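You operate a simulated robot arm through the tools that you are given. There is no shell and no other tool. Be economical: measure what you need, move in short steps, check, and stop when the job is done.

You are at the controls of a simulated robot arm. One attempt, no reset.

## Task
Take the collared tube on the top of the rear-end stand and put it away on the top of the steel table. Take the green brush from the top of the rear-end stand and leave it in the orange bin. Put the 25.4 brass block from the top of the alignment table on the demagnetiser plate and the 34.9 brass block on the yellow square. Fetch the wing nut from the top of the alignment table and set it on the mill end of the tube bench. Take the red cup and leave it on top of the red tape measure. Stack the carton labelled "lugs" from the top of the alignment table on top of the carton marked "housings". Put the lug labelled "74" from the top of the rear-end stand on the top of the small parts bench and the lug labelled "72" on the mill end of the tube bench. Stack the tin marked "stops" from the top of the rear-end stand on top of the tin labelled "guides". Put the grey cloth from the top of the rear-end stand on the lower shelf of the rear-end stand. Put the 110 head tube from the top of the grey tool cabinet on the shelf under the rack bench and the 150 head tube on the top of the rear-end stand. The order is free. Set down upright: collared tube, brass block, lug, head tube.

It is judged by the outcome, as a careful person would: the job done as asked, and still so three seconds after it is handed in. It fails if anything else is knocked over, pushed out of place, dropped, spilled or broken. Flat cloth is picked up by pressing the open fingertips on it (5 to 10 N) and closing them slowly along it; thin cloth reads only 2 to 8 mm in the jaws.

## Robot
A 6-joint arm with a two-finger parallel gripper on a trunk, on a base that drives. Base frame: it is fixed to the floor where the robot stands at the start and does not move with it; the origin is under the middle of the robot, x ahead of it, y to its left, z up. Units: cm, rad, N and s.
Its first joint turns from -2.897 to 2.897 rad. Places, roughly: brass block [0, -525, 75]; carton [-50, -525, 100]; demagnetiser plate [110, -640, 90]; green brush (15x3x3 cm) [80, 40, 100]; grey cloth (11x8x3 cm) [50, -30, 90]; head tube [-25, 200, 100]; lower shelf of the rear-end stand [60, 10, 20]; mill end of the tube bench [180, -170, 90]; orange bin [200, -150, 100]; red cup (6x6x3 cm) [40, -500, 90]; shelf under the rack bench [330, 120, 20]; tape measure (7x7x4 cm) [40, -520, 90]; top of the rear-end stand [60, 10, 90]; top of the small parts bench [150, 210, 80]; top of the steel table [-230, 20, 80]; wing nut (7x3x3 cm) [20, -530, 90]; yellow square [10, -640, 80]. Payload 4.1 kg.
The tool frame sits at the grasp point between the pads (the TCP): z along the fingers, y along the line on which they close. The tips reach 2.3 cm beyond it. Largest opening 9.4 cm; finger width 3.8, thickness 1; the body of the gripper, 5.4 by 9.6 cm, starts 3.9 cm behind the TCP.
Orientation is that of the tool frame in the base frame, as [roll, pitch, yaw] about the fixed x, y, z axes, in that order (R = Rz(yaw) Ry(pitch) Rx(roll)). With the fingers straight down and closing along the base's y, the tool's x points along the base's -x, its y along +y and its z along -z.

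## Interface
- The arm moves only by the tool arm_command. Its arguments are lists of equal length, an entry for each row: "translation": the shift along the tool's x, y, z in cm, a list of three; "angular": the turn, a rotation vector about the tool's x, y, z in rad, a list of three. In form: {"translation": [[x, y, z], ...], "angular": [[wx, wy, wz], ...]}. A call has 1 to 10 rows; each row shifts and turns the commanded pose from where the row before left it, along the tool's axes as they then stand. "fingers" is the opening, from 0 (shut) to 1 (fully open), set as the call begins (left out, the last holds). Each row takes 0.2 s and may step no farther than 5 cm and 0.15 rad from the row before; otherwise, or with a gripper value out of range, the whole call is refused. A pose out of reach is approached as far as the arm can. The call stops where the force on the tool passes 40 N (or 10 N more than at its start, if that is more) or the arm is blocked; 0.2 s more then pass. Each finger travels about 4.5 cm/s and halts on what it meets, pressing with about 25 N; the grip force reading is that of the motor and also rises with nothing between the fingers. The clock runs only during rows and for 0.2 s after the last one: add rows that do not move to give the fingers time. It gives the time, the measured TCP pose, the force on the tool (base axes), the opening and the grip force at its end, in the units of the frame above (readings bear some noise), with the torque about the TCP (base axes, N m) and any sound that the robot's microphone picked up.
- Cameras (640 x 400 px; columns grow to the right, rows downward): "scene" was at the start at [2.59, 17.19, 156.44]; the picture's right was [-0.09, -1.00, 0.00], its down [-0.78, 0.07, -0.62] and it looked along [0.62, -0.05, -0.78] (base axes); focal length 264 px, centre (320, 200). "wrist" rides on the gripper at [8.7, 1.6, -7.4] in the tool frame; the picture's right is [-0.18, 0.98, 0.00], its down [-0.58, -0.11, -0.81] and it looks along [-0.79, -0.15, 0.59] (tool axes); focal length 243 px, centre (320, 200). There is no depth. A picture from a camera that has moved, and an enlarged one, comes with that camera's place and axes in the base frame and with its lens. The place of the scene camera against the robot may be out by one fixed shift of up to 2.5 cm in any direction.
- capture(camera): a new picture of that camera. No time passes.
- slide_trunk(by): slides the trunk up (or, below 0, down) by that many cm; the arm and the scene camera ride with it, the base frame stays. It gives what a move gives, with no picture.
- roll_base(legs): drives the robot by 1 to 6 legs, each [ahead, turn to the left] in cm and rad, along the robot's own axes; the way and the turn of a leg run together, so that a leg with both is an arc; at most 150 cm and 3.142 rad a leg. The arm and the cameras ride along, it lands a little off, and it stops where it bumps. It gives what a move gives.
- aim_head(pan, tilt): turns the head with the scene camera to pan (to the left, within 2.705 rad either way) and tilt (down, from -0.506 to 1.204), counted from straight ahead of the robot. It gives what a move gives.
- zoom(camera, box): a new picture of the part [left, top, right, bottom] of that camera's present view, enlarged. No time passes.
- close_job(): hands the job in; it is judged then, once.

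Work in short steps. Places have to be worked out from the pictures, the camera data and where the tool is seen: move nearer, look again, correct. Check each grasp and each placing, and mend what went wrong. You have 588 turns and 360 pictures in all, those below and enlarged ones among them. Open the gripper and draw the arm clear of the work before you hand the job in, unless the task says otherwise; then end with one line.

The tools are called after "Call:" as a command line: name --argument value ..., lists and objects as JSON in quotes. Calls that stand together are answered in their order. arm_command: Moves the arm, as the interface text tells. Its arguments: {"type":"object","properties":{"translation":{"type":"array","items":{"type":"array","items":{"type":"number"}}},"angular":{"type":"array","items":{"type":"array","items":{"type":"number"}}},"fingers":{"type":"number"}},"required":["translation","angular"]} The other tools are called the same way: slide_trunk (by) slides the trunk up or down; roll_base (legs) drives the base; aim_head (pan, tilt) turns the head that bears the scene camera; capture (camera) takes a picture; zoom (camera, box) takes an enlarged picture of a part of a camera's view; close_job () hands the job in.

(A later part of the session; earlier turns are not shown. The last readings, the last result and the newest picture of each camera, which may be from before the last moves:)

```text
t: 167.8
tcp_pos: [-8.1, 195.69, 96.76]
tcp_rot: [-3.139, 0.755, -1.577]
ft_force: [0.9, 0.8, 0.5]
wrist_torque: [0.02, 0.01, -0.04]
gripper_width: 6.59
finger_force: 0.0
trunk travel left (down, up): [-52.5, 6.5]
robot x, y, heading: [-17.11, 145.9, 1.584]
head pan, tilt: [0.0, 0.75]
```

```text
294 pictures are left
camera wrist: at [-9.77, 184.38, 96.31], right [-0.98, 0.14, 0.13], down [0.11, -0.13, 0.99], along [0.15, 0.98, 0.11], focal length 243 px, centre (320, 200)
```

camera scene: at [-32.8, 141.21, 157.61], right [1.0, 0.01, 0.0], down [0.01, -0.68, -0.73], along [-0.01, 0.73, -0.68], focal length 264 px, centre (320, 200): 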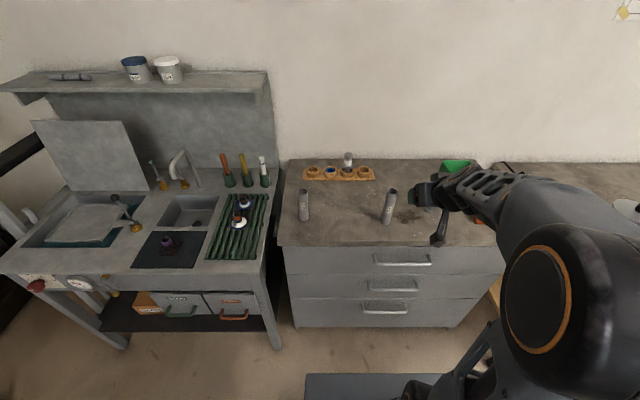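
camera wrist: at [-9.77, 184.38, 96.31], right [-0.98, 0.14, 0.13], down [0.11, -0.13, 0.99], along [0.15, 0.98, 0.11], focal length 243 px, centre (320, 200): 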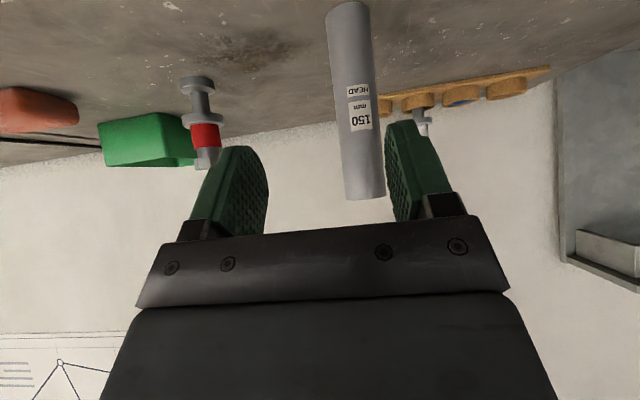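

Tube 150 at ≈[-10.3,204.2]. I shift, lower, go forward, close.

Call:
arm_command --translation '[[1.5, 1.1, 1.55], [1.47, 1.1, 1.56], [-2.05, 0, 1.96], [-2.05, 0, 1.96], [-2.05, 0, 1.95]]' --angular '[[0, 0, 0], [0, 0, 0], [0, 0, 0], [0, 0, 0], [0, 0, 0]]'

Call:
arm_command --translation '[[0, 0, 0], [0, 0, 0], [0, 0, 0], [0, 0, 0], [0, 0, 0]]' --angular '[[0, 0, 0], [0, 0, 0], [0, 0, 0], [0, 0, 0], [0, 0, 0]]' --fingers 0

Call:
capture --camera "wrist"

```text
t: 168.9
tcp_pos: [-10.14, 204.18, 92.57]
tcp_rot: [3.141, 0.754, -1.575]
ft_force: [-0.7, -0.7, 0.2]
wrist_torque: [0.0, -0.02, 0.04]
gripper_width: 6.59
finger_force: 0.0
trunk travel left (down, up): [-52.5, 6.5]
robot x, y, heading: [-17.25, 145.6, 1.576]
head pan, tilt: [0.0, 0.75]
```

```text
t: 170.2
tcp_pos: [-10.15, 204.21, 92.62]
tcp_rot: [3.141, 0.754, -1.575]
ft_force: [0.1, 0.4, -0.7]
wrist_torque: [0.04, 0.02, 0.0]
gripper_width: 3.58
finger_force: 25.3
trunk travel left (down, up): [-52.5, 6.5]
robot x, y, heading: [-17.15, 145.81, 1.583]
head pan, tilt: [0.0, 0.75]
```

```text
293 pictures are left
camera wrist: at [-11.87, 192.9, 92.09], right [-0.98, 0.14, 0.13], down [0.11, -0.13, 0.99], along [0.15, 0.98, 0.11], focal length 243 px, centre (320, 200)
```

wrist: 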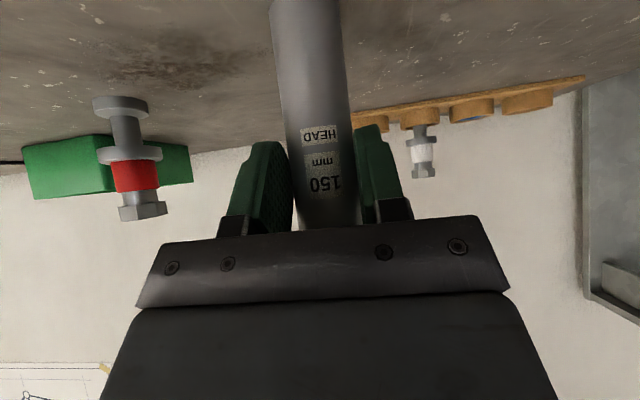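

Tube 150 held. I lift, tuck, reverse along the front of the rear-end stand, and turn to face it.

Call:
arm_command --translation '[[-2.76, 0, -2.89], [-2.76, 0, -2.89], [-2.76, 0, -2.89], [-2.76, 0, -2.89], [-2.76, 0, -2.89], [-2.76, 0, -2.89], [2.89, 0, -2.76], [2.89, 0, -2.76], [2.89, 0, -2.76]]' --angular '[[0, 0, 0], [0, 0, 0], [0, 0, 0], [0, 0, 0], [0, 0, 0], [0, 0, 0], [0, 0, 0], [0, 0, 0], [0, 0, 0]]'

Call:
roll_base --legs '[[-80, 0], [-74, 0], [0, -1.578], [10, 0]]'

Call:
aim_head --pan -0.1 --tilt 0.9

Call:
capture --camera "scene"

Call:
capture --camera "wrist"

```text
t: 172.2
tcp_pos: [-9.99, 191.98, 116.65]
tcp_rot: [-3.141, 0.754, -1.574]
ft_force: [-0.4, 0.6, -1.9]
wrist_torque: [0.0, 0.01, 0.0]
gripper_width: 3.57
finger_force: 25.0
trunk travel left (down, up): [-52.5, 6.5]
robot x, y, heading: [-17.04, 145.57, 1.578]
head pan, tilt: [0.0, 0.75]
```

```text
t: 184.7
tcp_pos: [37.91, -16.46, 116.55]
tcp_rot: [3.141, 0.754, 3.119]
ft_force: [-0.1, 0.2, -2.3]
wrist_torque: [-0.02, 0.04, -0.01]
gripper_width: 3.53
finger_force: 24.9
trunk travel left (down, up): [-52.5, 6.5]
robot x, y, heading: [-8.21, -8.68, -0.004]
head pan, tilt: [0.0, 0.75]
```

```text
t: 185.3
tcp_pos: [37.8, -16.58, 116.57]
tcp_rot: [3.14, 0.752, 3.118]
ft_force: [-0.4, -0.4, -1.5]
wrist_torque: [-0.02, 0.01, 0.0]
gripper_width: 3.54
finger_force: 24.8
trunk travel left (down, up): [-52.5, 6.5]
robot x, y, heading: [-8.62, -8.71, -0.013]
head pan, tilt: [-0.099, 0.901]
```

```text
292 pictures are left
camera scene: at [-5.75, 8.55, 156.42], right [-0.11, -0.99, 0.0], down [-0.78, 0.09, -0.62], along [0.62, -0.07, -0.78], focal length 264 px, centre (320, 200)
```

scene: 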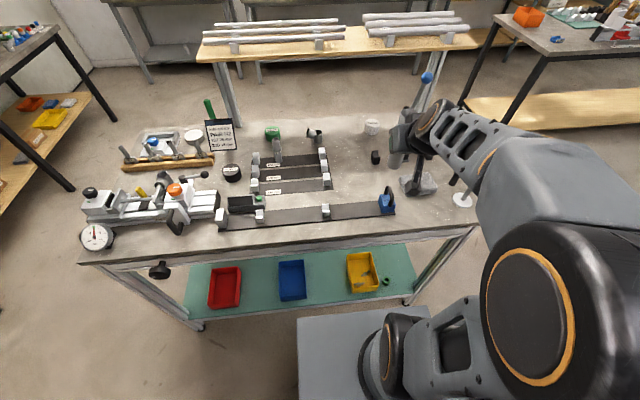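

```text
291 pictures are left
camera wrist: at [26.29, -14.65, 116.08], right [0.16, 0.98, 0.13], down [-0.13, -0.11, 0.99], along [0.98, -0.17, 0.11], focal length 243 px, centre (320, 200)
```

wrist: 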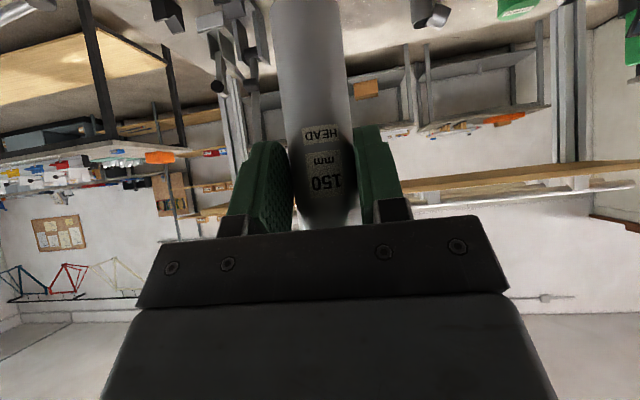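

I target free spot ≈[54,-11]. Moving forward and lateral first at height, then check.

Call:
arm_command --translation '[[-2.34, 1.06, 2.19], [-2.34, 1.06, 2.19], [-2.34, 1.06, 2.19], [-2.34, 1.06, 2.19], [-2.34, 1.06, 2.19], [2.05, 0, 2.19], [2.05, 0, 2.19], [2.05, 0, 2.19]]' --angular '[[0, 0, 0], [0, 0, 0], [0, 0, 0], [0, 0, 0], [0, 0, 0], [0, 0, 0], [0, 0, 0], [0, 0, 0]]'

Call:
capture --camera "wrist"

Call:
capture --camera "scene"

```text
t: 187.2
tcp_pos: [53.73, -11.66, 107.63]
tcp_rot: [-3.14, 0.754, 3.119]
ft_force: [0.4, -0.2, -1.8]
wrist_torque: [0.02, 0.02, 0.01]
gripper_width: 3.53
finger_force: 25.4
trunk travel left (down, up): [-52.5, 6.5]
robot x, y, heading: [-8.28, -8.49, -0.015]
head pan, tilt: [-0.099, 0.901]
```

```text
290 pictures are left
camera wrist: at [42.36, -9.69, 107.19], right [0.16, 0.98, 0.13], down [-0.13, -0.11, 0.99], along [0.98, -0.17, 0.11], focal length 243 px, centre (320, 200)
```

wrist: 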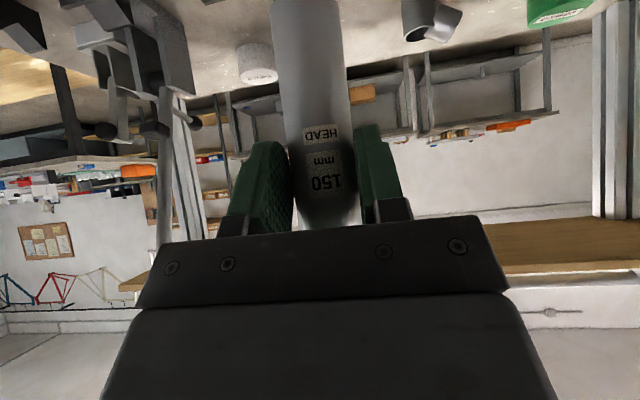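

```text
289 pictures are left
camera scene: at [-5.71, 8.55, 156.42], right [-0.11, -0.99, 0.0], down [-0.78, 0.09, -0.62], along [0.62, -0.07, -0.78], focal length 264 px, centre (320, 200)
```

scene: 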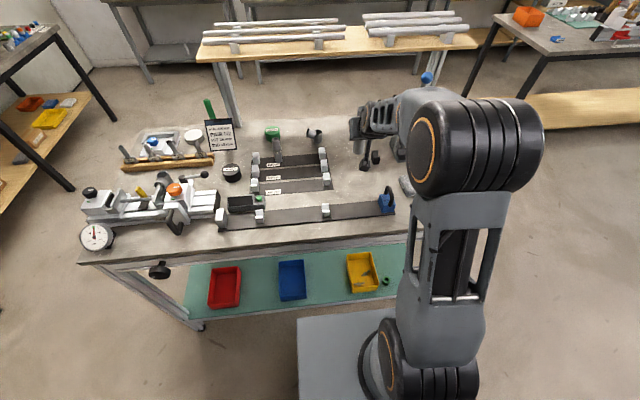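

Position fine: strips end at y≈-3, blue clamp at y≈-20. I descend to contact (≈ z 95.3).

Call:
arm_command --translation '[[1.37, 0, 1.46], [1.37, 0, 1.46], [1.37, 0, 1.46], [1.37, 0, 1.46], [1.37, 0, 1.46], [0.34, 0, 0.365], [0.34, 0, 0.365], [0.34, 0, 0.365], [0.34, 0, 0.365]]' --angular '[[0, 0, 0], [0, 0, 0], [0, 0, 0], [0, 0, 0], [0, 0, 0], [0, 0, 0], [0, 0, 0], [0, 0, 0], [0, 0, 0]]'

Call:
capture --camera "wrist"

```text
t: 189.2
tcp_pos: [53.91, -11.59, 97.52]
tcp_rot: [-3.141, 0.754, 3.12]
ft_force: [-0.7, 0.3, -0.7]
wrist_torque: [0.01, 0.01, 0.0]
gripper_width: 3.55
finger_force: 24.9
out of reach, approached as far as the arm can: row 4, 5
trunk travel left (down, up): [-52.5, 6.5]
robot x, y, heading: [-8.74, -8.46, -0.012]
head pan, tilt: [-0.099, 0.901]
```

```text
288 pictures are left
camera wrist: at [42.44, -9.62, 97.0], right [0.16, 0.98, 0.13], down [-0.13, -0.11, 0.99], along [0.98, -0.17, 0.11], focal length 243 px, centre (320, 200)
```

wrist: 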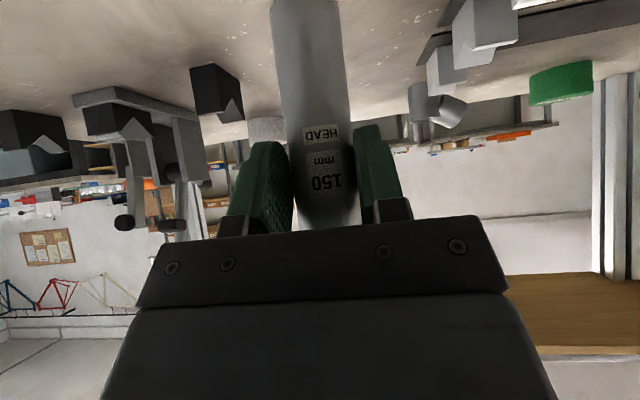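

Continue with small steps to contact.

Call:
arm_command --translation '[[0.34, 0, 0.365], [0.34, 0, 0.365], [0.34, 0, 0.365], [0.34, 0, 0.365], [0.34, 0, 0.365], [0.34, 0, 0.365]]' --angular '[[0, 0, 0], [0, 0, 0], [0, 0, 0], [0, 0, 0], [0, 0, 0], [0, 0, 0]]'

```text
t: 190.6
tcp_pos: [53.84, -11.52, 94.73]
tcp_rot: [3.138, 0.757, 3.122]
ft_force: [-1.5, 0.1, 22.9]
wrist_torque: [-0.21, -0.63, 0.11]
gripper_width: 3.46
finger_force: 25.1
trunk travel left (down, up): [-52.5, 6.5]
robot x, y, heading: [-8.61, -8.38, -0.006]
head pan, tilt: [-0.099, 0.901]
```

Contact (23 N). I relieve slightly, release and check.

Call:
arm_command --translation '[[-0.2, 0, -0.22], [0, 0, 0]]' --angular '[[0, 0, 0], [0, 0, 0]]'

Call:
arm_command --translation '[[0, 0, 0], [0, 0, 0], [0, 0, 0], [0, 0, 0]]' --angular '[[0, 0, 0], [0, 0, 0], [0, 0, 0], [0, 0, 0]]' --fingers 0.7

Call:
arm_command --translation '[[0.73, 0, -0.68], [2.19, 0, -2.05], [2.92, 0, -2.73], [2.19, 0, -2.05]]' --angular '[[0, 0, 0], [0, 0, 0], [0, 0, 0], [0, 0, 0]]'

Call:
capture --camera "wrist"

```text
t: 191.2
tcp_pos: [53.86, -11.51, 94.78]
tcp_rot: [3.139, 0.751, 3.119]
ft_force: [0.9, 2.2, 6.8]
wrist_torque: [0.12, -0.43, 0.12]
gripper_width: 3.42
finger_force: 25.7
trunk travel left (down, up): [-52.5, 6.5]
robot x, y, heading: [-8.67, -8.37, -0.01]
head pan, tilt: [-0.099, 0.901]
```

```text
t: 192.2
tcp_pos: [53.74, -11.54, 94.92]
tcp_rot: [3.137, 0.752, 3.12]
ft_force: [-0.4, 0.8, -0.4]
wrist_torque: [-0.02, 0.0, 0.03]
gripper_width: 6.58
finger_force: 0.0
trunk travel left (down, up): [-52.5, 6.5]
robot x, y, heading: [-8.57, -8.23, -0.011]
head pan, tilt: [-0.099, 0.901]
```

```text
t: 193.2
tcp_pos: [43.21, -13.14, 95.13]
tcp_rot: [3.137, 0.764, 3.126]
ft_force: [23.5, -1.2, 8.9]
wrist_torque: [-0.33, -0.59, 0.86]
gripper_width: 6.58
finger_force: 0.2
out of reach, approached as far as the arm can: row 2, 3, 4
trunk travel left (down, up): [-52.5, 6.5]
robot x, y, heading: [-8.29, -8.49, -0.002]
head pan, tilt: [-0.099, 0.901]
```

```text
287 pictures are left
camera wrist: at [31.77, -11.42, 94.43], right [0.14, 0.98, 0.13], down [-0.14, -0.11, 0.98], along [0.98, -0.16, 0.12], focal length 243 px, centre (320, 200)
```

wrist: 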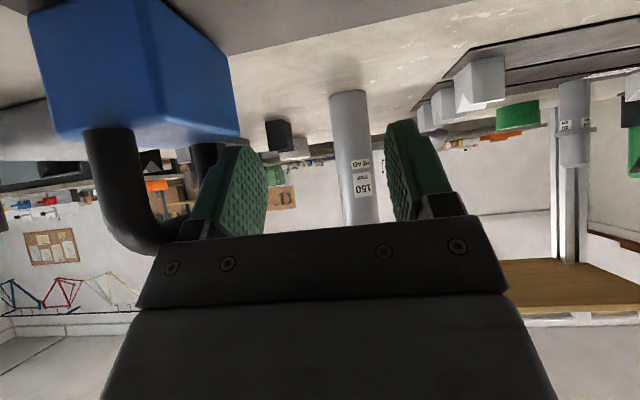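

The gripper body touches the blue clamp's handle behind it while backing. I move forward to relieve, then +y and up.

Call:
arm_command --translation '[[-1.46, 0, 1.36], [-0.73, 1, 0.68]]' --angular '[[0, 0, 0], [0, 0, 0]]'

Call:
capture --camera "wrist"

Call:
zoom --camera "scene" --box '[300, 120, 500, 260]'

```text
t: 193.8
tcp_pos: [45.12, -13.01, 94.82]
tcp_rot: [3.136, 0.749, 3.119]
ft_force: [-0.2, 0.2, 0.2]
wrist_torque: [0.03, -0.02, 0.0]
gripper_width: 6.57
finger_force: 0.1
out of reach, approached as far as the arm can: row 2
trunk travel left (down, up): [-52.5, 6.5]
robot x, y, heading: [-8.57, -8.29, -0.008]
head pan, tilt: [-0.099, 0.901]
```

```text
286 pictures are left
camera wrist: at [33.67, -11.08, 94.34], right [0.15, 0.98, 0.13], down [-0.13, -0.11, 0.99], along [0.98, -0.17, 0.11], focal length 243 px, centre (320, 200)
```

wrist: 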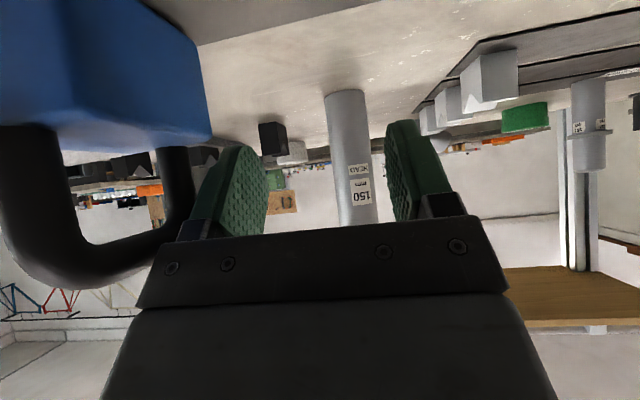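

```text
2.86 times, centred on (400, 190) of scene
camera zoom: at [-5.8, 8.55, 156.4], right [-0.11, -0.99, 0.0], down [-0.78, 0.09, -0.62], along [0.62, -0.07, -0.78], focal length 753 px, centre (91, 229)
```

zoom: 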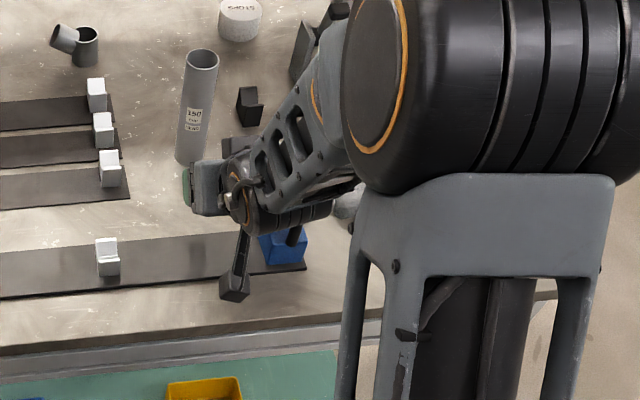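

Contact is relieved. I shift +y 2 cm away from the handle, then rise.

Call:
arm_command --translation '[[0, 1, 0], [0, 1, 0], [-0.68, 0, -0.73], [-1.37, 0, -1.46], [-2.05, 0, -2.19], [-2.73, 0, -2.92]]' --angular '[[0, 0, 0], [0, 0, 0], [0, 0, 0], [0, 0, 0], [0, 0, 0], [0, 0, 0]]'

Call:
capture --camera "wrist"

```text
t: 195.2
tcp_pos: [45.4, -12.74, 104.04]
tcp_rot: [3.131, 0.755, 3.106]
ft_force: [0.1, 0.3, -0.3]
wrist_torque: [-0.01, -0.01, 0.04]
gripper_width: 6.57
finger_force: 0.1
out of reach, approached as far as the arm can: row 1, 2, 6
trunk travel left (down, up): [-52.5, 6.5]
robot x, y, heading: [-8.73, -8.64, -0.01]
head pan, tilt: [-0.099, 0.901]
```

```text
284 pictures are left
camera wrist: at [33.9, -10.8, 103.55], right [0.16, 0.98, 0.13], down [-0.13, -0.11, 0.98], along [0.98, -0.18, 0.11], focal length 243 px, centre (320, 200)
```

wrist: 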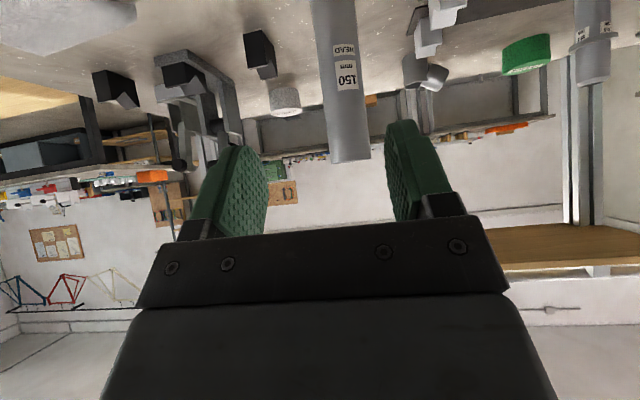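

Clear now. I raise further and return the tool to vertical, then check the stand for any displacement.

Call:
arm_command --translation '[[-2.73, 0, -2.92], [-2.73, 0, -2.92], [-2.73, 0, -2.92], [-2.73, 0, -2.92], [0, 0, 0], [0, 0, 0], [0, 0, 0], [0, 0, 0], [0, 0, 0]]' --angular '[[0, 0, 0], [0, 0, 0], [0, 0, 0], [0, 0, 0], [0, 0.15, 0], [0, 0.15, 0], [0, 0.15, 0], [0, 0.15, 0], [0, 0.155, 0]]'

Call:
arm_command --translation '[[0, -4, 0], [0, -4, 0], [0, -4, 0], [0, -4, 0]]' --angular '[[0, 0, 0], [0, 0, 0], [0, 0, 0], [0, 0, 0]]' --fingers 1

Call:
capture --camera "scene"

```text
refused: row 9 steps farther than a row can; nothing moved
```

```text
t: 196.2
tcp_pos: [44.93, -29.05, 104.22]
tcp_rot: [3.14, 0.753, 3.118]
ft_force: [-0.7, 0.3, 0.4]
wrist_torque: [0.0, 0.01, -0.04]
gripper_width: 9.39
finger_force: 0.0
trunk travel left (down, up): [-52.5, 6.5]
robot x, y, heading: [-8.56, -8.11, -0.005]
head pan, tilt: [-0.099, 0.901]
```

```text
283 pictures are left
camera scene: at [-5.75, 8.49, 156.42], right [-0.11, -0.99, 0.0], down [-0.78, 0.09, -0.62], along [0.62, -0.07, -0.78], focal length 264 px, centre (320, 200)
```

scene: 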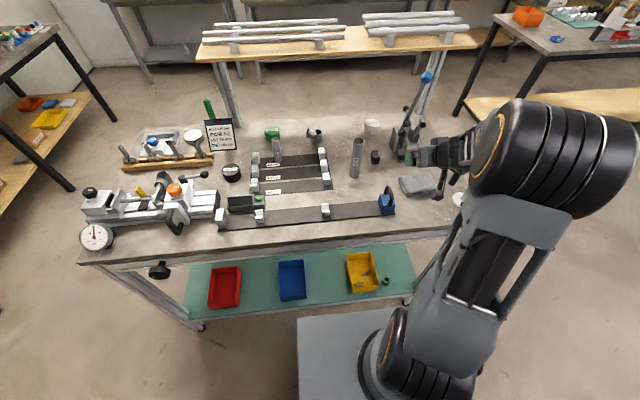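

The refused first call let the second run alone, luckily without contact. I zoom on the blue clamp to verify it hasn't moved, then raise and untilt.

Call:
arm_command --translation '[[-2.73, 0, -2.92], [-2.73, 0, -2.92], [-2.73, 0, -2.92], [-2.73, 0, -2.92], [0, 0, 0], [0, 0, 0], [0, 0, 0], [0, 0, 0], [0, 0, 0]]' --angular '[[0, 0, 0], [0, 0, 0], [0, 0, 0], [0, 0, 0], [0, 0.15, 0], [0, 0.15, 0], [0, 0.15, 0], [0, 0.15, 0], [0, 0.15, 0]]'

Call:
zoom --camera "scene" --box '[310, 110, 470, 230]'

Call:
capture --camera "wrist"

```text
t: 198.2
tcp_pos: [44.92, -28.83, 120.02]
tcp_rot: [-3.141, 0.005, 3.121]
ft_force: [-0.9, -0.7, -0.4]
wrist_torque: [-0.02, -0.02, 0.02]
gripper_width: 9.41
finger_force: 0.1
trunk travel left (down, up): [-52.5, 6.5]
robot x, y, heading: [-8.71, -8.68, -0.008]
head pan, tilt: [-0.099, 0.901]
```

```text
3.33 times, centred on (390, 170) of scene
camera zoom: at [-5.72, 8.54, 156.41], right [-0.11, -0.99, 0.0], down [-0.78, 0.09, -0.62], along [0.62, -0.07, -0.78], focal length 879 px, centre (87, 300)
```

zoom: 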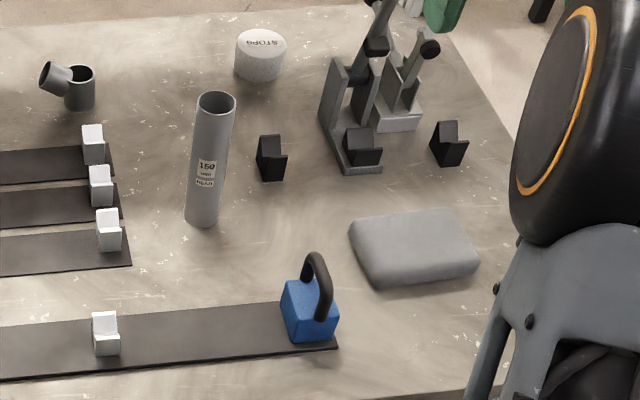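

```text
281 pictures are left
camera wrist: at [36.19, -26.96, 127.33], right [0.21, 0.98, 0.0], down [0.58, -0.12, 0.81], along [0.79, -0.17, -0.59], focal length 243 px, centre (320, 200)
```

wrist: 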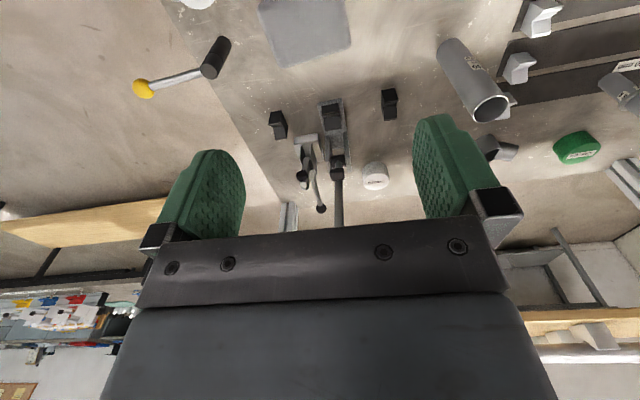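

The clamp is unmoved and tube 150 stands. Next the grey cloth at ≈[48.5,-31.5]: I move above it and look.

Call:
arm_command --translation '[[-0.7, -0.5, 4], [-0.7, -0.5, 4], [-0.7, -0.5, 4], [-0.7, -0.5, 4], [-0.7, -0.5, 2]]' --angular '[[0, 0, 0], [0, 0, 0], [0, 0, 0], [0, 0, 0], [0, 0, 0]]'

Call:
capture --camera "wrist"

```text
t: 199.3
tcp_pos: [48.36, -31.49, 101.89]
tcp_rot: [-3.142, 0.004, 3.119]
ft_force: [-0.4, 0.4, 0.4]
wrist_torque: [0.01, 0.0, 0.04]
gripper_width: 9.39
finger_force: 0.1
trunk travel left (down, up): [-52.5, 6.5]
robot x, y, heading: [-8.4, -8.32, -0.012]
head pan, tilt: [-0.099, 0.901]
```

```text
280 pictures are left
camera wrist: at [39.66, -29.61, 109.25], right [0.21, 0.98, 0.0], down [0.57, -0.12, 0.81], along [0.79, -0.17, -0.59], focal length 243 px, centre (320, 200)
```

wrist: 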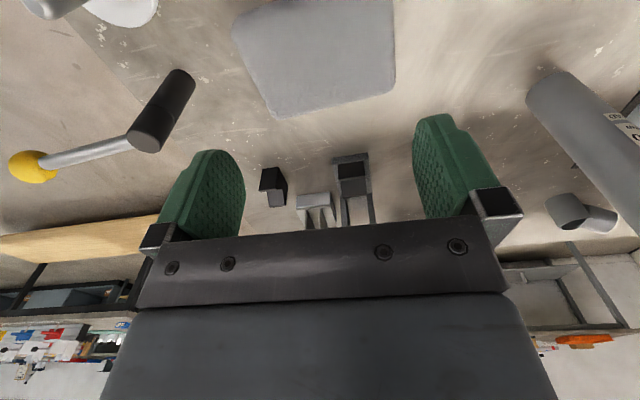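

Centred on the cloth. I set the opening to ~7 cm and descend to just above it.

Call:
arm_command --translation '[[0, 0, 3], [0, 0, 3], [0, 0, 2.5], [0, 0, 0]]' --angular '[[0, 0, 0], [0, 0, 0], [0, 0, 0], [0, 0, 0]]' --fingers 0.75

Call:
arm_command --translation '[[0, 0, 0.4], [0, 0, 0.4], [0, 0, 0.4]]' --angular '[[0, 0, 0], [0, 0, 0], [0, 0, 0]]'

Call:
capture --camera "wrist"

```text
t: 200.3
tcp_pos: [48.38, -31.52, 93.42]
tcp_rot: [3.141, 0.006, 3.119]
ft_force: [-0.3, -0.1, -0.1]
wrist_torque: [0.01, -0.02, 0.04]
gripper_width: 7.02
finger_force: 0.1
trunk travel left (down, up): [-52.5, 6.5]
robot x, y, heading: [-8.55, -8.58, -0.012]
head pan, tilt: [-0.099, 0.901]
```

```text
t: 201.2
tcp_pos: [48.59, -31.6, 93.13]
tcp_rot: [-3.134, 0.02, 3.119]
ft_force: [-2.5, 0.4, 16.8]
wrist_torque: [0.59, 0.31, 0.08]
gripper_width: 7.04
finger_force: 0.1
trunk travel left (down, up): [-52.5, 6.5]
robot x, y, heading: [-8.4, -8.19, -0.009]
head pan, tilt: [-0.099, 0.901]
stopped in row 3: the force on the tool passed its limit (the readings are from after the stop); the commanded pose is now the measured one
```

```text
279 pictures are left
camera wrist: at [39.78, -29.61, 100.33], right [0.21, 0.98, 0.0], down [0.56, -0.12, 0.82], along [0.8, -0.17, -0.58], focal length 243 px, centre (320, 200)
```

wrist: 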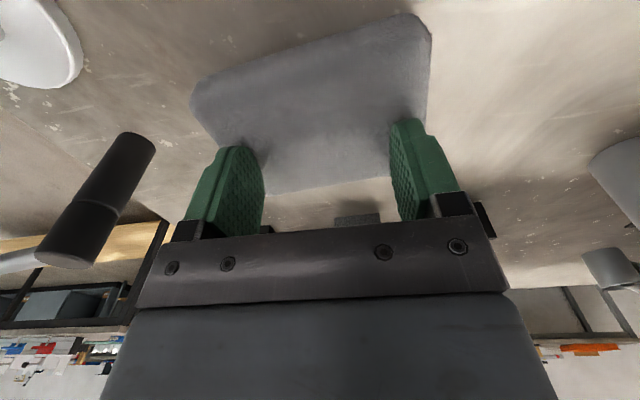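

Contact with the cloth at z 93 (tips ≈90.8). I ease to ~7 N, then close slowly.

Call:
arm_command --translation '[[0, 0, -0.1], [0, 0, 0]]' --angular '[[0, 0, 0], [0, 0, 0]]'

Call:
arm_command --translation '[[0, 0, 0], [0, 0, 0]]' --angular '[[0, 0, 0], [0, 0, 0]]' --fingers 0.6

```text
t: 201.8
tcp_pos: [48.71, -31.4, 93.05]
tcp_rot: [-3.138, 0.017, 3.119]
ft_force: [-1.4, -0.2, 22.5]
wrist_torque: [0.53, 0.42, -0.03]
gripper_width: 7.02
finger_force: 0.0
trunk travel left (down, up): [-52.5, 6.5]
robot x, y, heading: [-8.19, -8.43, -0.011]
head pan, tilt: [-0.099, 0.901]
```

```text
t: 202.4
tcp_pos: [48.65, -31.29, 92.94]
tcp_rot: [-3.135, 0.017, 3.12]
ft_force: [1.2, 9.1, 26.6]
wrist_torque: [0.78, 0.43, -0.05]
gripper_width: 6.25
finger_force: 7.1
trunk travel left (down, up): [-52.5, 6.5]
robot x, y, heading: [-8.45, -8.18, -0.006]
head pan, tilt: [-0.099, 0.901]
```

Force is too high (~26 N); I raise 0.3 cm.

Call:
arm_command --translation '[[0, 0, -0.3], [0, 0, 0]]' --angular '[[0, 0, 0], [0, 0, 0]]'

Call:
capture --camera "wrist"

```text
t: 203.0
tcp_pos: [48.57, -31.56, 93.12]
tcp_rot: [-3.135, 0.015, 3.117]
ft_force: [1.6, 4.7, 11.8]
wrist_torque: [0.34, 0.18, -0.11]
gripper_width: 6.03
finger_force: 4.3
trunk travel left (down, up): [-52.5, 6.5]
robot x, y, heading: [-8.2, -8.38, -0.012]
head pan, tilt: [-0.099, 0.901]
```

```text
278 pictures are left
camera wrist: at [39.78, -29.61, 100.39], right [0.21, 0.98, 0.0], down [0.57, -0.12, 0.81], along [0.8, -0.17, -0.58], focal length 243 px, centre (320, 200)
```

wrist: 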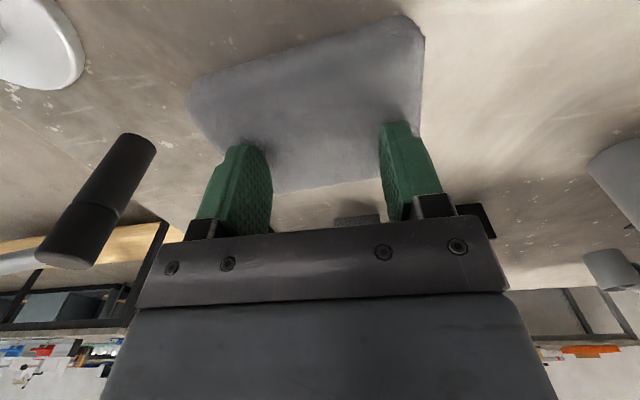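

Pressing ~12 N. I continue closing slowly.

Call:
arm_command --translation '[[0, 0, 0], [0, 0, 0]]' --angular '[[0, 0, 0], [0, 0, 0]]' --fingers 0.45

Call:
arm_command --translation '[[0, 0, 0], [0, 0, 0]]' --angular '[[0, 0, 0], [0, 0, 0]]' --fingers 0.3

Call:
capture --camera "wrist"

```text
t: 203.6
tcp_pos: [48.57, -31.47, 92.99]
tcp_rot: [-3.136, 0.011, 3.12]
ft_force: [-1.2, 1.8, 5.9]
wrist_torque: [0.17, 0.15, 0.03]
gripper_width: 4.43
finger_force: 1.8
trunk travel left (down, up): [-52.5, 6.5]
robot x, y, heading: [-8.65, -8.54, -0.01]
head pan, tilt: [-0.099, 0.901]
```

```text
t: 204.2
tcp_pos: [48.65, -31.57, 93.12]
tcp_rot: [-3.138, 0.014, 3.119]
ft_force: [-1.3, 0.4, 3.2]
wrist_torque: [0.05, 0.08, -0.01]
gripper_width: 2.84
finger_force: 0.3
trunk travel left (down, up): [-52.5, 6.5]
robot x, y, heading: [-8.29, -8.39, -0.011]
head pan, tilt: [-0.099, 0.901]
```

```text
277 pictures are left
camera wrist: at [39.84, -29.65, 100.41], right [0.21, 0.98, 0.0], down [0.57, -0.12, 0.81], along [0.8, -0.17, -0.58], focal length 243 px, centre (320, 200)
```

wrist: 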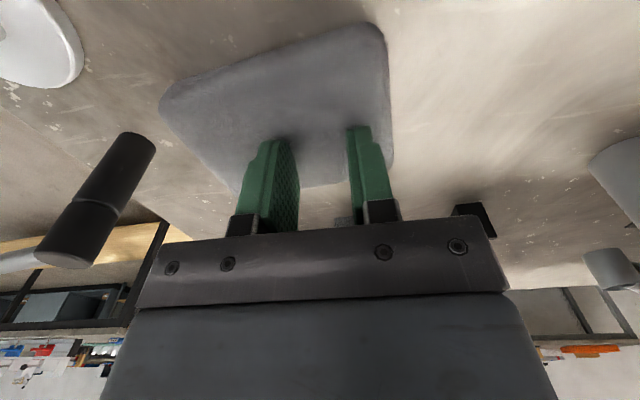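

The right finger drags the cloth; I press a bit more and close fully.

Call:
arm_command --translation '[[0, 0, 0.15], [0, 0, 0]]' --angular '[[0, 0, 0], [0, 0, 0]]'

Call:
arm_command --translation '[[0, 0, 0], [0, 0, 0], [0, 0, 0]]' --angular '[[0, 0, 0], [0, 0, 0], [0, 0, 0]]' --fingers 0.1

Call:
arm_command --translation '[[0, 0, 0], [0, 0, 0], [0, 0, 0]]' --angular '[[0, 0, 0], [0, 0, 0], [0, 0, 0]]' --fingers 0

Call:
capture --camera "wrist"

```text
t: 204.8
tcp_pos: [48.6, -31.49, 93.13]
tcp_rot: [-3.137, 0.016, 3.119]
ft_force: [-4.0, -0.7, 11.1]
wrist_torque: [0.06, 0.28, 0.01]
gripper_width: 2.85
finger_force: 0.8
trunk travel left (down, up): [-52.5, 6.5]
robot x, y, heading: [-8.14, -8.34, -0.01]
head pan, tilt: [-0.099, 0.901]
```

```text
t: 205.6
tcp_pos: [48.58, -31.38, 93.09]
tcp_rot: [-3.138, 0.016, 3.119]
ft_force: [3.1, 6.5, 13.6]
wrist_torque: [0.21, 0.17, -0.12]
gripper_width: 1.2
finger_force: 2.9
trunk travel left (down, up): [-52.5, 6.5]
robot x, y, heading: [-8.49, -8.34, -0.009]
head pan, tilt: [-0.099, 0.901]
```

```text
t: 206.4
tcp_pos: [48.62, -31.57, 93.05]
tcp_rot: [-3.136, 0.016, 3.118]
ft_force: [-0.5, 3.3, 16.8]
wrist_torque: [0.1, 0.29, -0.03]
gripper_width: 0.0
finger_force: 24.9
trunk travel left (down, up): [-52.5, 6.5]
robot x, y, heading: [-8.43, -8.62, -0.007]
head pan, tilt: [-0.099, 0.901]
```

```text
276 pictures are left
camera wrist: at [39.82, -29.59, 100.35], right [0.21, 0.98, 0.0], down [0.57, -0.12, 0.82], along [0.8, -0.17, -0.58], focal length 243 px, centre (320, 200)
```

wrist: 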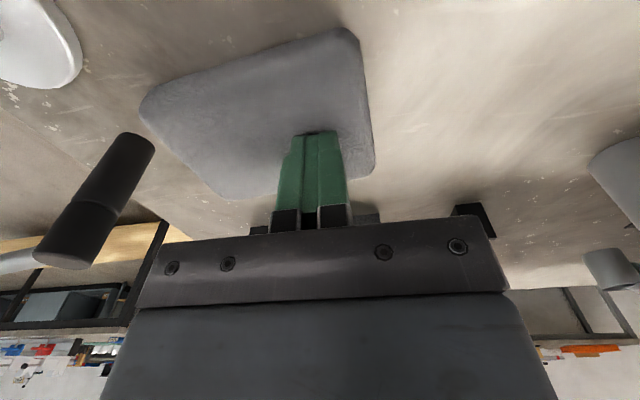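

Nothing was gripped: the pad behaves as a solid ~3.5 cm thick. I'll grip it by its 8 cm sides instead. I rise and look for its pose.

Call:
arm_command --translation '[[1, 0, -4], [1, 0, -4], [1, 0, -4], [1, 0, -4]]' --angular '[[0, 0, 0], [0, 0, 0], [0, 0, 0], [0, 0, 0]]' --fingers 1

Call:
capture --camera "wrist"

Call:
zoom --camera "scene" --box '[310, 110, 470, 230]'

```text
t: 207.4
tcp_pos: [44.35, -31.49, 108.8]
tcp_rot: [-3.139, 0.014, 3.119]
ft_force: [-0.6, 0.2, 0.3]
wrist_torque: [0.02, 0.02, -0.01]
gripper_width: 8.64
finger_force: 0.1
trunk travel left (down, up): [-52.5, 6.5]
robot x, y, heading: [-8.27, -8.73, -0.013]
head pan, tilt: [-0.099, 0.901]
```

```text
275 pictures are left
camera wrist: at [35.55, -29.65, 116.0], right [0.21, 0.98, 0.0], down [0.57, -0.12, 0.81], along [0.8, -0.17, -0.58], focal length 243 px, centre (320, 200)
```

wrist: 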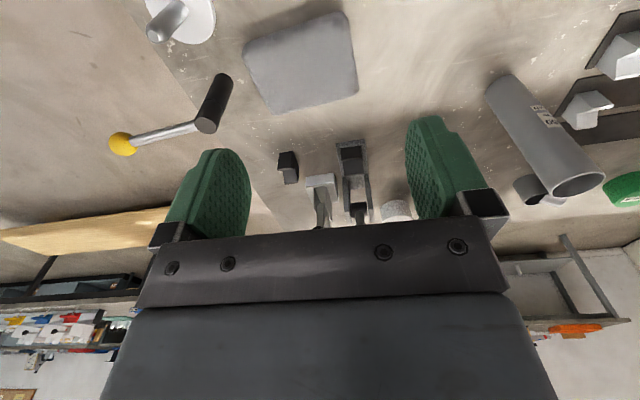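

```text
3.33 times, centred on (390, 170) of scene
camera zoom: at [-5.81, 8.57, 156.41], right [-0.11, -0.99, 0.0], down [-0.78, 0.09, -0.62], along [0.62, -0.07, -0.78], focal length 879 px, centre (87, 300)
```

zoom: 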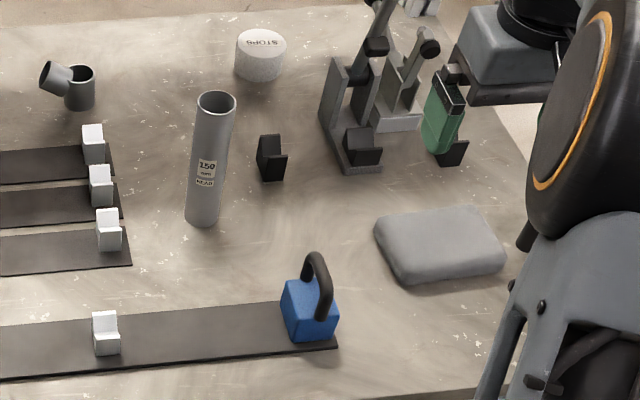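

The pad is centred at ≈[48,-34.1], 8.3 cm in x and axis-aligned. I move over it and rotate the gripper 90°.

Call:
arm_command --translation '[[-3.6, -2.6, 0], [0, 0, 0], [0, 0, 0], [0, 0, 0], [0, 0, 0], [0, 0, 0], [0, 0, 0], [0, 0, 0], [0, 0, 0], [0, 0, 0]]' --angular '[[0, 0.014, 0], [0, 0, -0.15], [0, 0, -0.15], [0, 0, -0.15], [0, 0, -0.15], [0, 0, -0.15], [0, 0, -0.15], [0, 0, -0.15], [0, 0, -0.15], [0, 0, -0.15]]'

Call:
arm_command --translation '[[0, 0, 3], [0, 0, 2]]' --angular '[[0, 0, -0.15], [0, 0, -0.05]]'

Call:
capture --camera "wrist"

```text
t: 209.6
tcp_pos: [47.97, -33.9, 109.02]
tcp_rot: [-3.14, -0.003, -1.812]
ft_force: [0.2, 0.6, 0.0]
wrist_torque: [-0.01, 0.01, 0.0]
gripper_width: 9.41
finger_force: 0.0
trunk travel left (down, up): [-52.5, 6.5]
robot x, y, heading: [-8.58, -8.5, -0.009]
head pan, tilt: [-0.099, 0.901]
```

```text
t: 210.2
tcp_pos: [47.87, -33.94, 104.11]
tcp_rot: [3.141, -0.002, -1.614]
ft_force: [-0.6, 0.4, 0.0]
wrist_torque: [-0.02, 0.0, -0.02]
gripper_width: 9.39
finger_force: 0.1
trunk travel left (down, up): [-52.5, 6.5]
robot x, y, heading: [-8.47, -8.35, -0.009]
head pan, tilt: [-0.099, 0.901]
```

```text
273 pictures are left
camera wrist: at [45.84, -42.56, 111.52], right [-0.97, 0.23, 0.0], down [0.13, 0.58, 0.8], along [0.18, 0.78, -0.59], focal length 243 px, centre (320, 200)
```

wrist: 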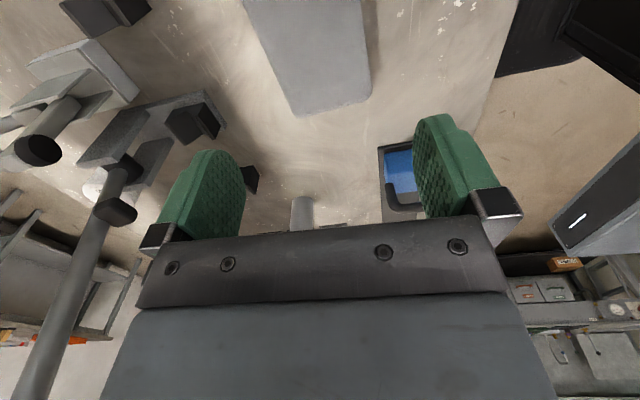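

Centred; small yaw tweak and shift, then descend around the pad.

Call:
arm_command --translation '[[0, -0.3, 4], [0, 0, 4], [0, 0, 2]]' --angular '[[0, 0, -0.06], [0, 0, 0], [0, 0, 0]]'

Call:
capture --camera "wrist"

```text
t: 211.0
tcp_pos: [48.2, -34.1, 93.91]
tcp_rot: [3.142, -0.004, -1.555]
ft_force: [0.4, 0.0, 0.4]
wrist_torque: [-0.02, -0.05, -0.03]
gripper_width: 9.41
finger_force: 0.1
trunk travel left (down, up): [-52.5, 6.5]
robot x, y, heading: [-8.28, -8.15, -0.013]
head pan, tilt: [-0.099, 0.901]
```

```text
272 pictures are left
camera wrist: at [46.72, -42.69, 101.39], right [-0.99, 0.17, 0.0], down [0.1, 0.59, 0.8], along [0.14, 0.79, -0.59], focal length 243 px, centre (320, 200)
```

wrist: 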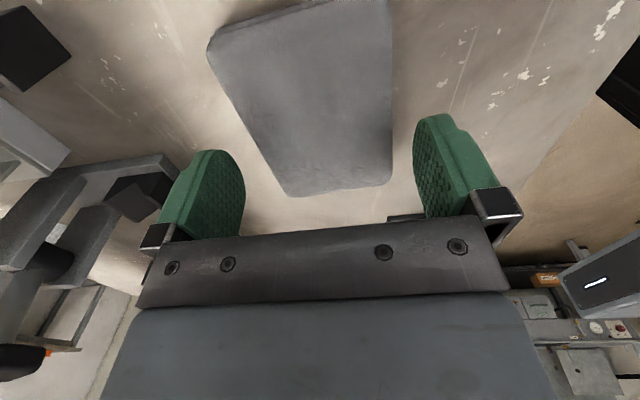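

Nearly aligned; rotate 0.05 more and lower to tips just above the table.

Call:
arm_command --translation '[[0.5, 0, 1], [0.5, 0, 1], [0, 0, 0.6], [0, 0, 0.5]]' --angular '[[0, 0, -0.05], [0, 0, 0], [0, 0, 0], [0, 0, 0]]'

Call:
capture --camera "wrist"

```text
t: 212.0
tcp_pos: [48.43, -35.16, 90.97]
tcp_rot: [3.142, -0.005, -1.507]
ft_force: [0.6, 0.1, -0.3]
wrist_torque: [0.02, 0.01, -0.01]
gripper_width: 9.42
finger_force: 0.0
trunk travel left (down, up): [-52.5, 6.5]
robot x, y, heading: [-8.68, -8.55, -0.011]
head pan, tilt: [-0.099, 0.901]
```

```text
271 pictures are left
camera wrist: at [47.2, -43.89, 98.37], right [-0.99, 0.12, 0.0], down [0.07, 0.59, 0.8], along [0.1, 0.8, -0.59], focal length 243 px, centre (320, 200)
```

wrist: 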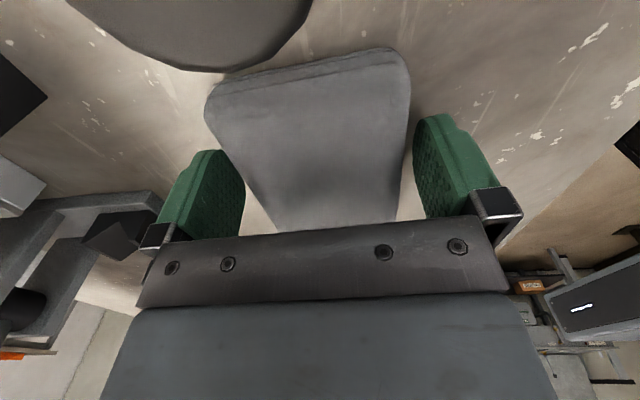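

No contact, pad between fingers. Close.

Call:
arm_command --translation '[[0, 0, 0.3], [0, 0, 0], [0, 0, 0], [0, 0, 0]]' --angular '[[0, 0, 0], [0, 0, 0], [0, 0, 0], [0, 0, 0]]' --fingers 0

Call:
capture --camera "wrist"

```text
t: 213.0
tcp_pos: [48.41, -35.14, 90.7]
tcp_rot: [-3.14, -0.006, -1.507]
ft_force: [-0.1, -1.5, 10.0]
wrist_torque: [0.1, 0.22, 0.09]
gripper_width: 7.96
finger_force: 25.1
trunk travel left (down, up): [-52.5, 6.5]
robot x, y, heading: [-8.33, -8.63, -0.013]
head pan, tilt: [-0.099, 0.901]
```

```text
270 pictures are left
camera wrist: at [47.19, -43.85, 98.2], right [-0.99, 0.12, 0.0], down [0.07, 0.59, 0.8], along [0.1, 0.8, -0.6], focal length 243 px, centre (320, 200)
```

wrist: 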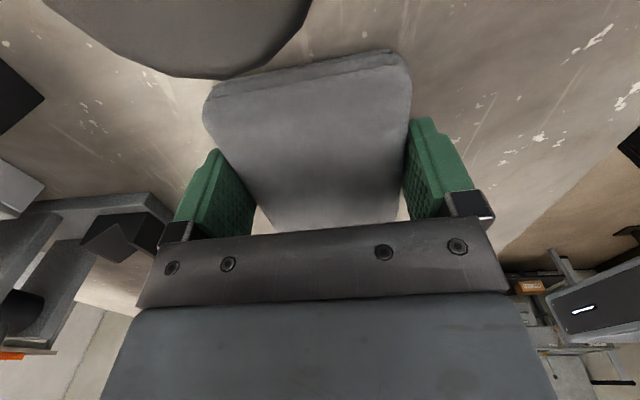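

Gripped at 8 cm, but placing under the table top needs a tilted hand, which would tilt the pad. Better: regrasp from the stand's right side with a tilted tool. I release, rise and look at that side.

Call:
arm_command --translation '[[0, 0, 0], [0, 0, 0], [0, 0, -1], [0, 0, -4], [0, 0, -4], [0, 0, -4], [0, 0, -4]]' --angular '[[0, 0, 0], [0, 0, 0], [0, 0, 0], [0, 0, 0], [0, 0, 0], [0, 0, 0], [0, 0, 0]]' --fingers 1

Call:
arm_command --translation '[[-3, 2, -3], [-3, 2, -3], [-3, 2, -3], [-3, 2, 0], [-3, 2, 0], [-3, 2, 0]]' --angular '[[0, 0, 0.15], [0, 0, 0.15], [0, 0, 0.15], [0, 0, 0.15], [0, 0, 0.15], [0, 0, 0.15]]'

Call:
aim_head --pan -0.6 --tilt 0.8

Call:
capture --camera "scene"

```text
t: 214.6
tcp_pos: [48.55, -35.38, 107.73]
tcp_rot: [3.141, -0.003, -1.506]
ft_force: [-1.0, 0.0, -0.1]
wrist_torque: [0.02, -0.01, -0.01]
gripper_width: 9.39
finger_force: 0.1
trunk travel left (down, up): [-52.5, 6.5]
robot x, y, heading: [-8.48, -8.23, -0.008]
head pan, tilt: [-0.099, 0.901]
```

```text
t: 216.0
tcp_pos: [42.46, -14.77, 116.79]
tcp_rot: [-3.137, -0.002, -2.408]
ft_force: [0.1, 0.0, 0.3]
wrist_torque: [0.01, -0.01, -0.02]
gripper_width: 9.41
finger_force: 0.1
trunk travel left (down, up): [-52.5, 6.5]
robot x, y, heading: [-8.4, -8.55, -0.006]
head pan, tilt: [-0.099, 0.901]
```

```text
t: 216.9
tcp_pos: [42.59, -14.93, 116.7]
tcp_rot: [-3.137, -0.004, -2.404]
ft_force: [0.2, -0.3, -0.5]
wrist_torque: [0.0, 0.0, 0.03]
gripper_width: 9.4
finger_force: 0.2
trunk travel left (down, up): [-52.5, 6.5]
robot x, y, heading: [-8.58, -8.58, -0.013]
head pan, tilt: [-0.6, 0.799]
```

```text
269 pictures are left
camera scene: at [-6.65, 4.77, 157.2], right [-0.57, -0.82, 0.0], down [-0.59, 0.41, -0.7], along [0.57, -0.4, -0.72], focal length 264 px, centre (320, 200)
```

scene: 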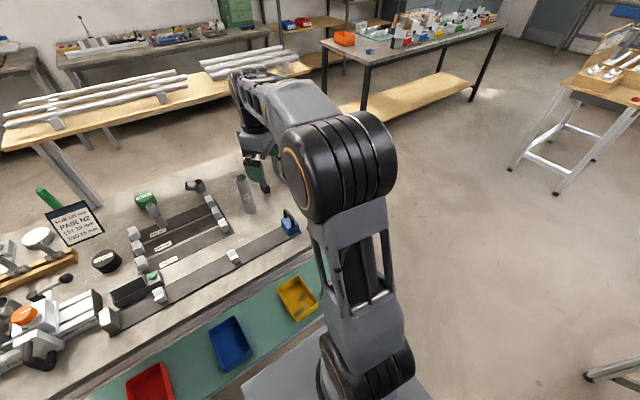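

The floor on the right side is open. I drive around to the stand's right end, facing +y.

Call:
roll_base --legs '[[0, -1.56], [92, 0], [0, 1.571], [58, 0], [0, 1.571]]'

Call:
aim_head --pan 0 --tilt 0.8

Call:
capture --camera "scene"

```text
t: 235.2
tcp_pos: [71.62, -53.77, 116.96]
tcp_rot: [-3.138, -0.019, -1.151]
ft_force: [0.4, -29.9, 6.7]
wrist_torque: [1.79, -0.28, -0.95]
gripper_width: 9.38
finger_force: 0.0
trunk travel left (down, up): [-52.5, 6.5]
robot x, y, heading: [50.2, -99.89, 1.262]
head pan, tilt: [-0.6, 0.799]
stopped in leg 5: the force on the tool passed its limit (the readings are from after the stop); the commanded pose is now the measured one
```

```text
t: 236.2
tcp_pos: [71.6, -53.7, 117.06]
tcp_rot: [-3.136, -0.016, -1.148]
ft_force: [3.8, -39.7, 7.5]
wrist_torque: [2.36, -0.09, -1.46]
gripper_width: 9.41
finger_force: 0.0
trunk travel left (down, up): [-52.5, 6.5]
robot x, y, heading: [50.55, -99.68, 1.269]
head pan, tilt: [0.0, 0.799]
```

```text
268 pictures are left
camera scene: at [36.14, -92.19, 157.24], right [0.95, -0.3, 0.0], down [-0.22, -0.68, -0.7], along [0.21, 0.67, -0.71], focal length 264 px, centre (320, 200)
```

scene: 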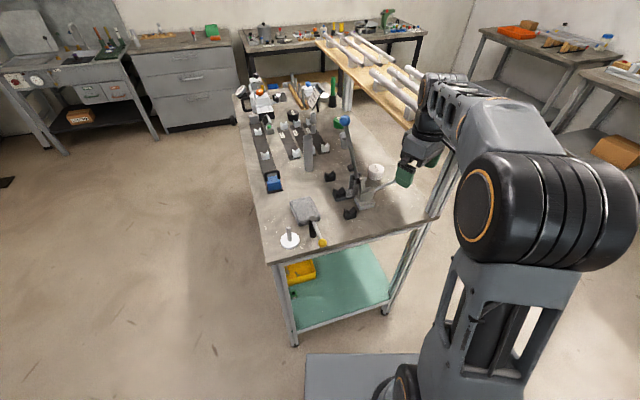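

The gripper pressed on something. I turn back a little to relieve and zoom to see.

Call:
roll_base --legs '[[0, -0.12]]'

Call:
zoom --camera "scene" --box '[230, 70, 470, 270]'

Call:
capture --camera "wrist"

```text
t: 237.0
tcp_pos: [73.44, -54.26, 116.76]
tcp_rot: [3.132, -0.014, -1.186]
ft_force: [-6.4, -2.2, 0.0]
wrist_torque: [0.09, -0.32, 0.34]
gripper_width: 9.4
finger_force: 0.0
trunk travel left (down, up): [-52.5, 6.5]
robot x, y, heading: [50.32, -99.35, 1.214]
head pan, tilt: [0.0, 0.799]
stopped in leg 1: the force on the tool passed its limit (the readings are from after the stop); the commanded pose is now the measured one
```

```text
2.00 times, centred on (350, 170) of scene
camera zoom: at [36.38, -90.62, 157.19], right [0.94, -0.35, 0.0], down [-0.25, -0.67, -0.7], along [0.24, 0.65, -0.72], focal length 527 px, centre (260, 260)
```

zoom: 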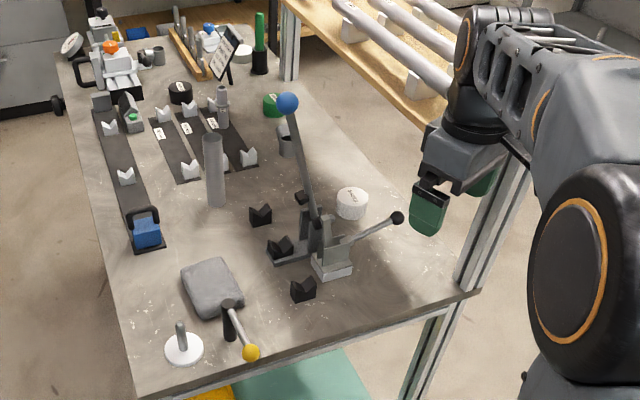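

```text
266 pictures are left
camera wrist: at [75.19, -62.68, 124.25], right [-0.98, -0.2, 0.01], down [-0.11, 0.59, 0.8], along [-0.16, 0.78, -0.6], focal length 243 px, centre (320, 200)
```

wrist: 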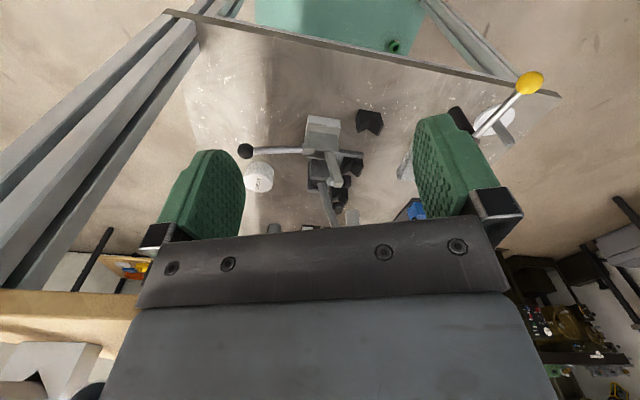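

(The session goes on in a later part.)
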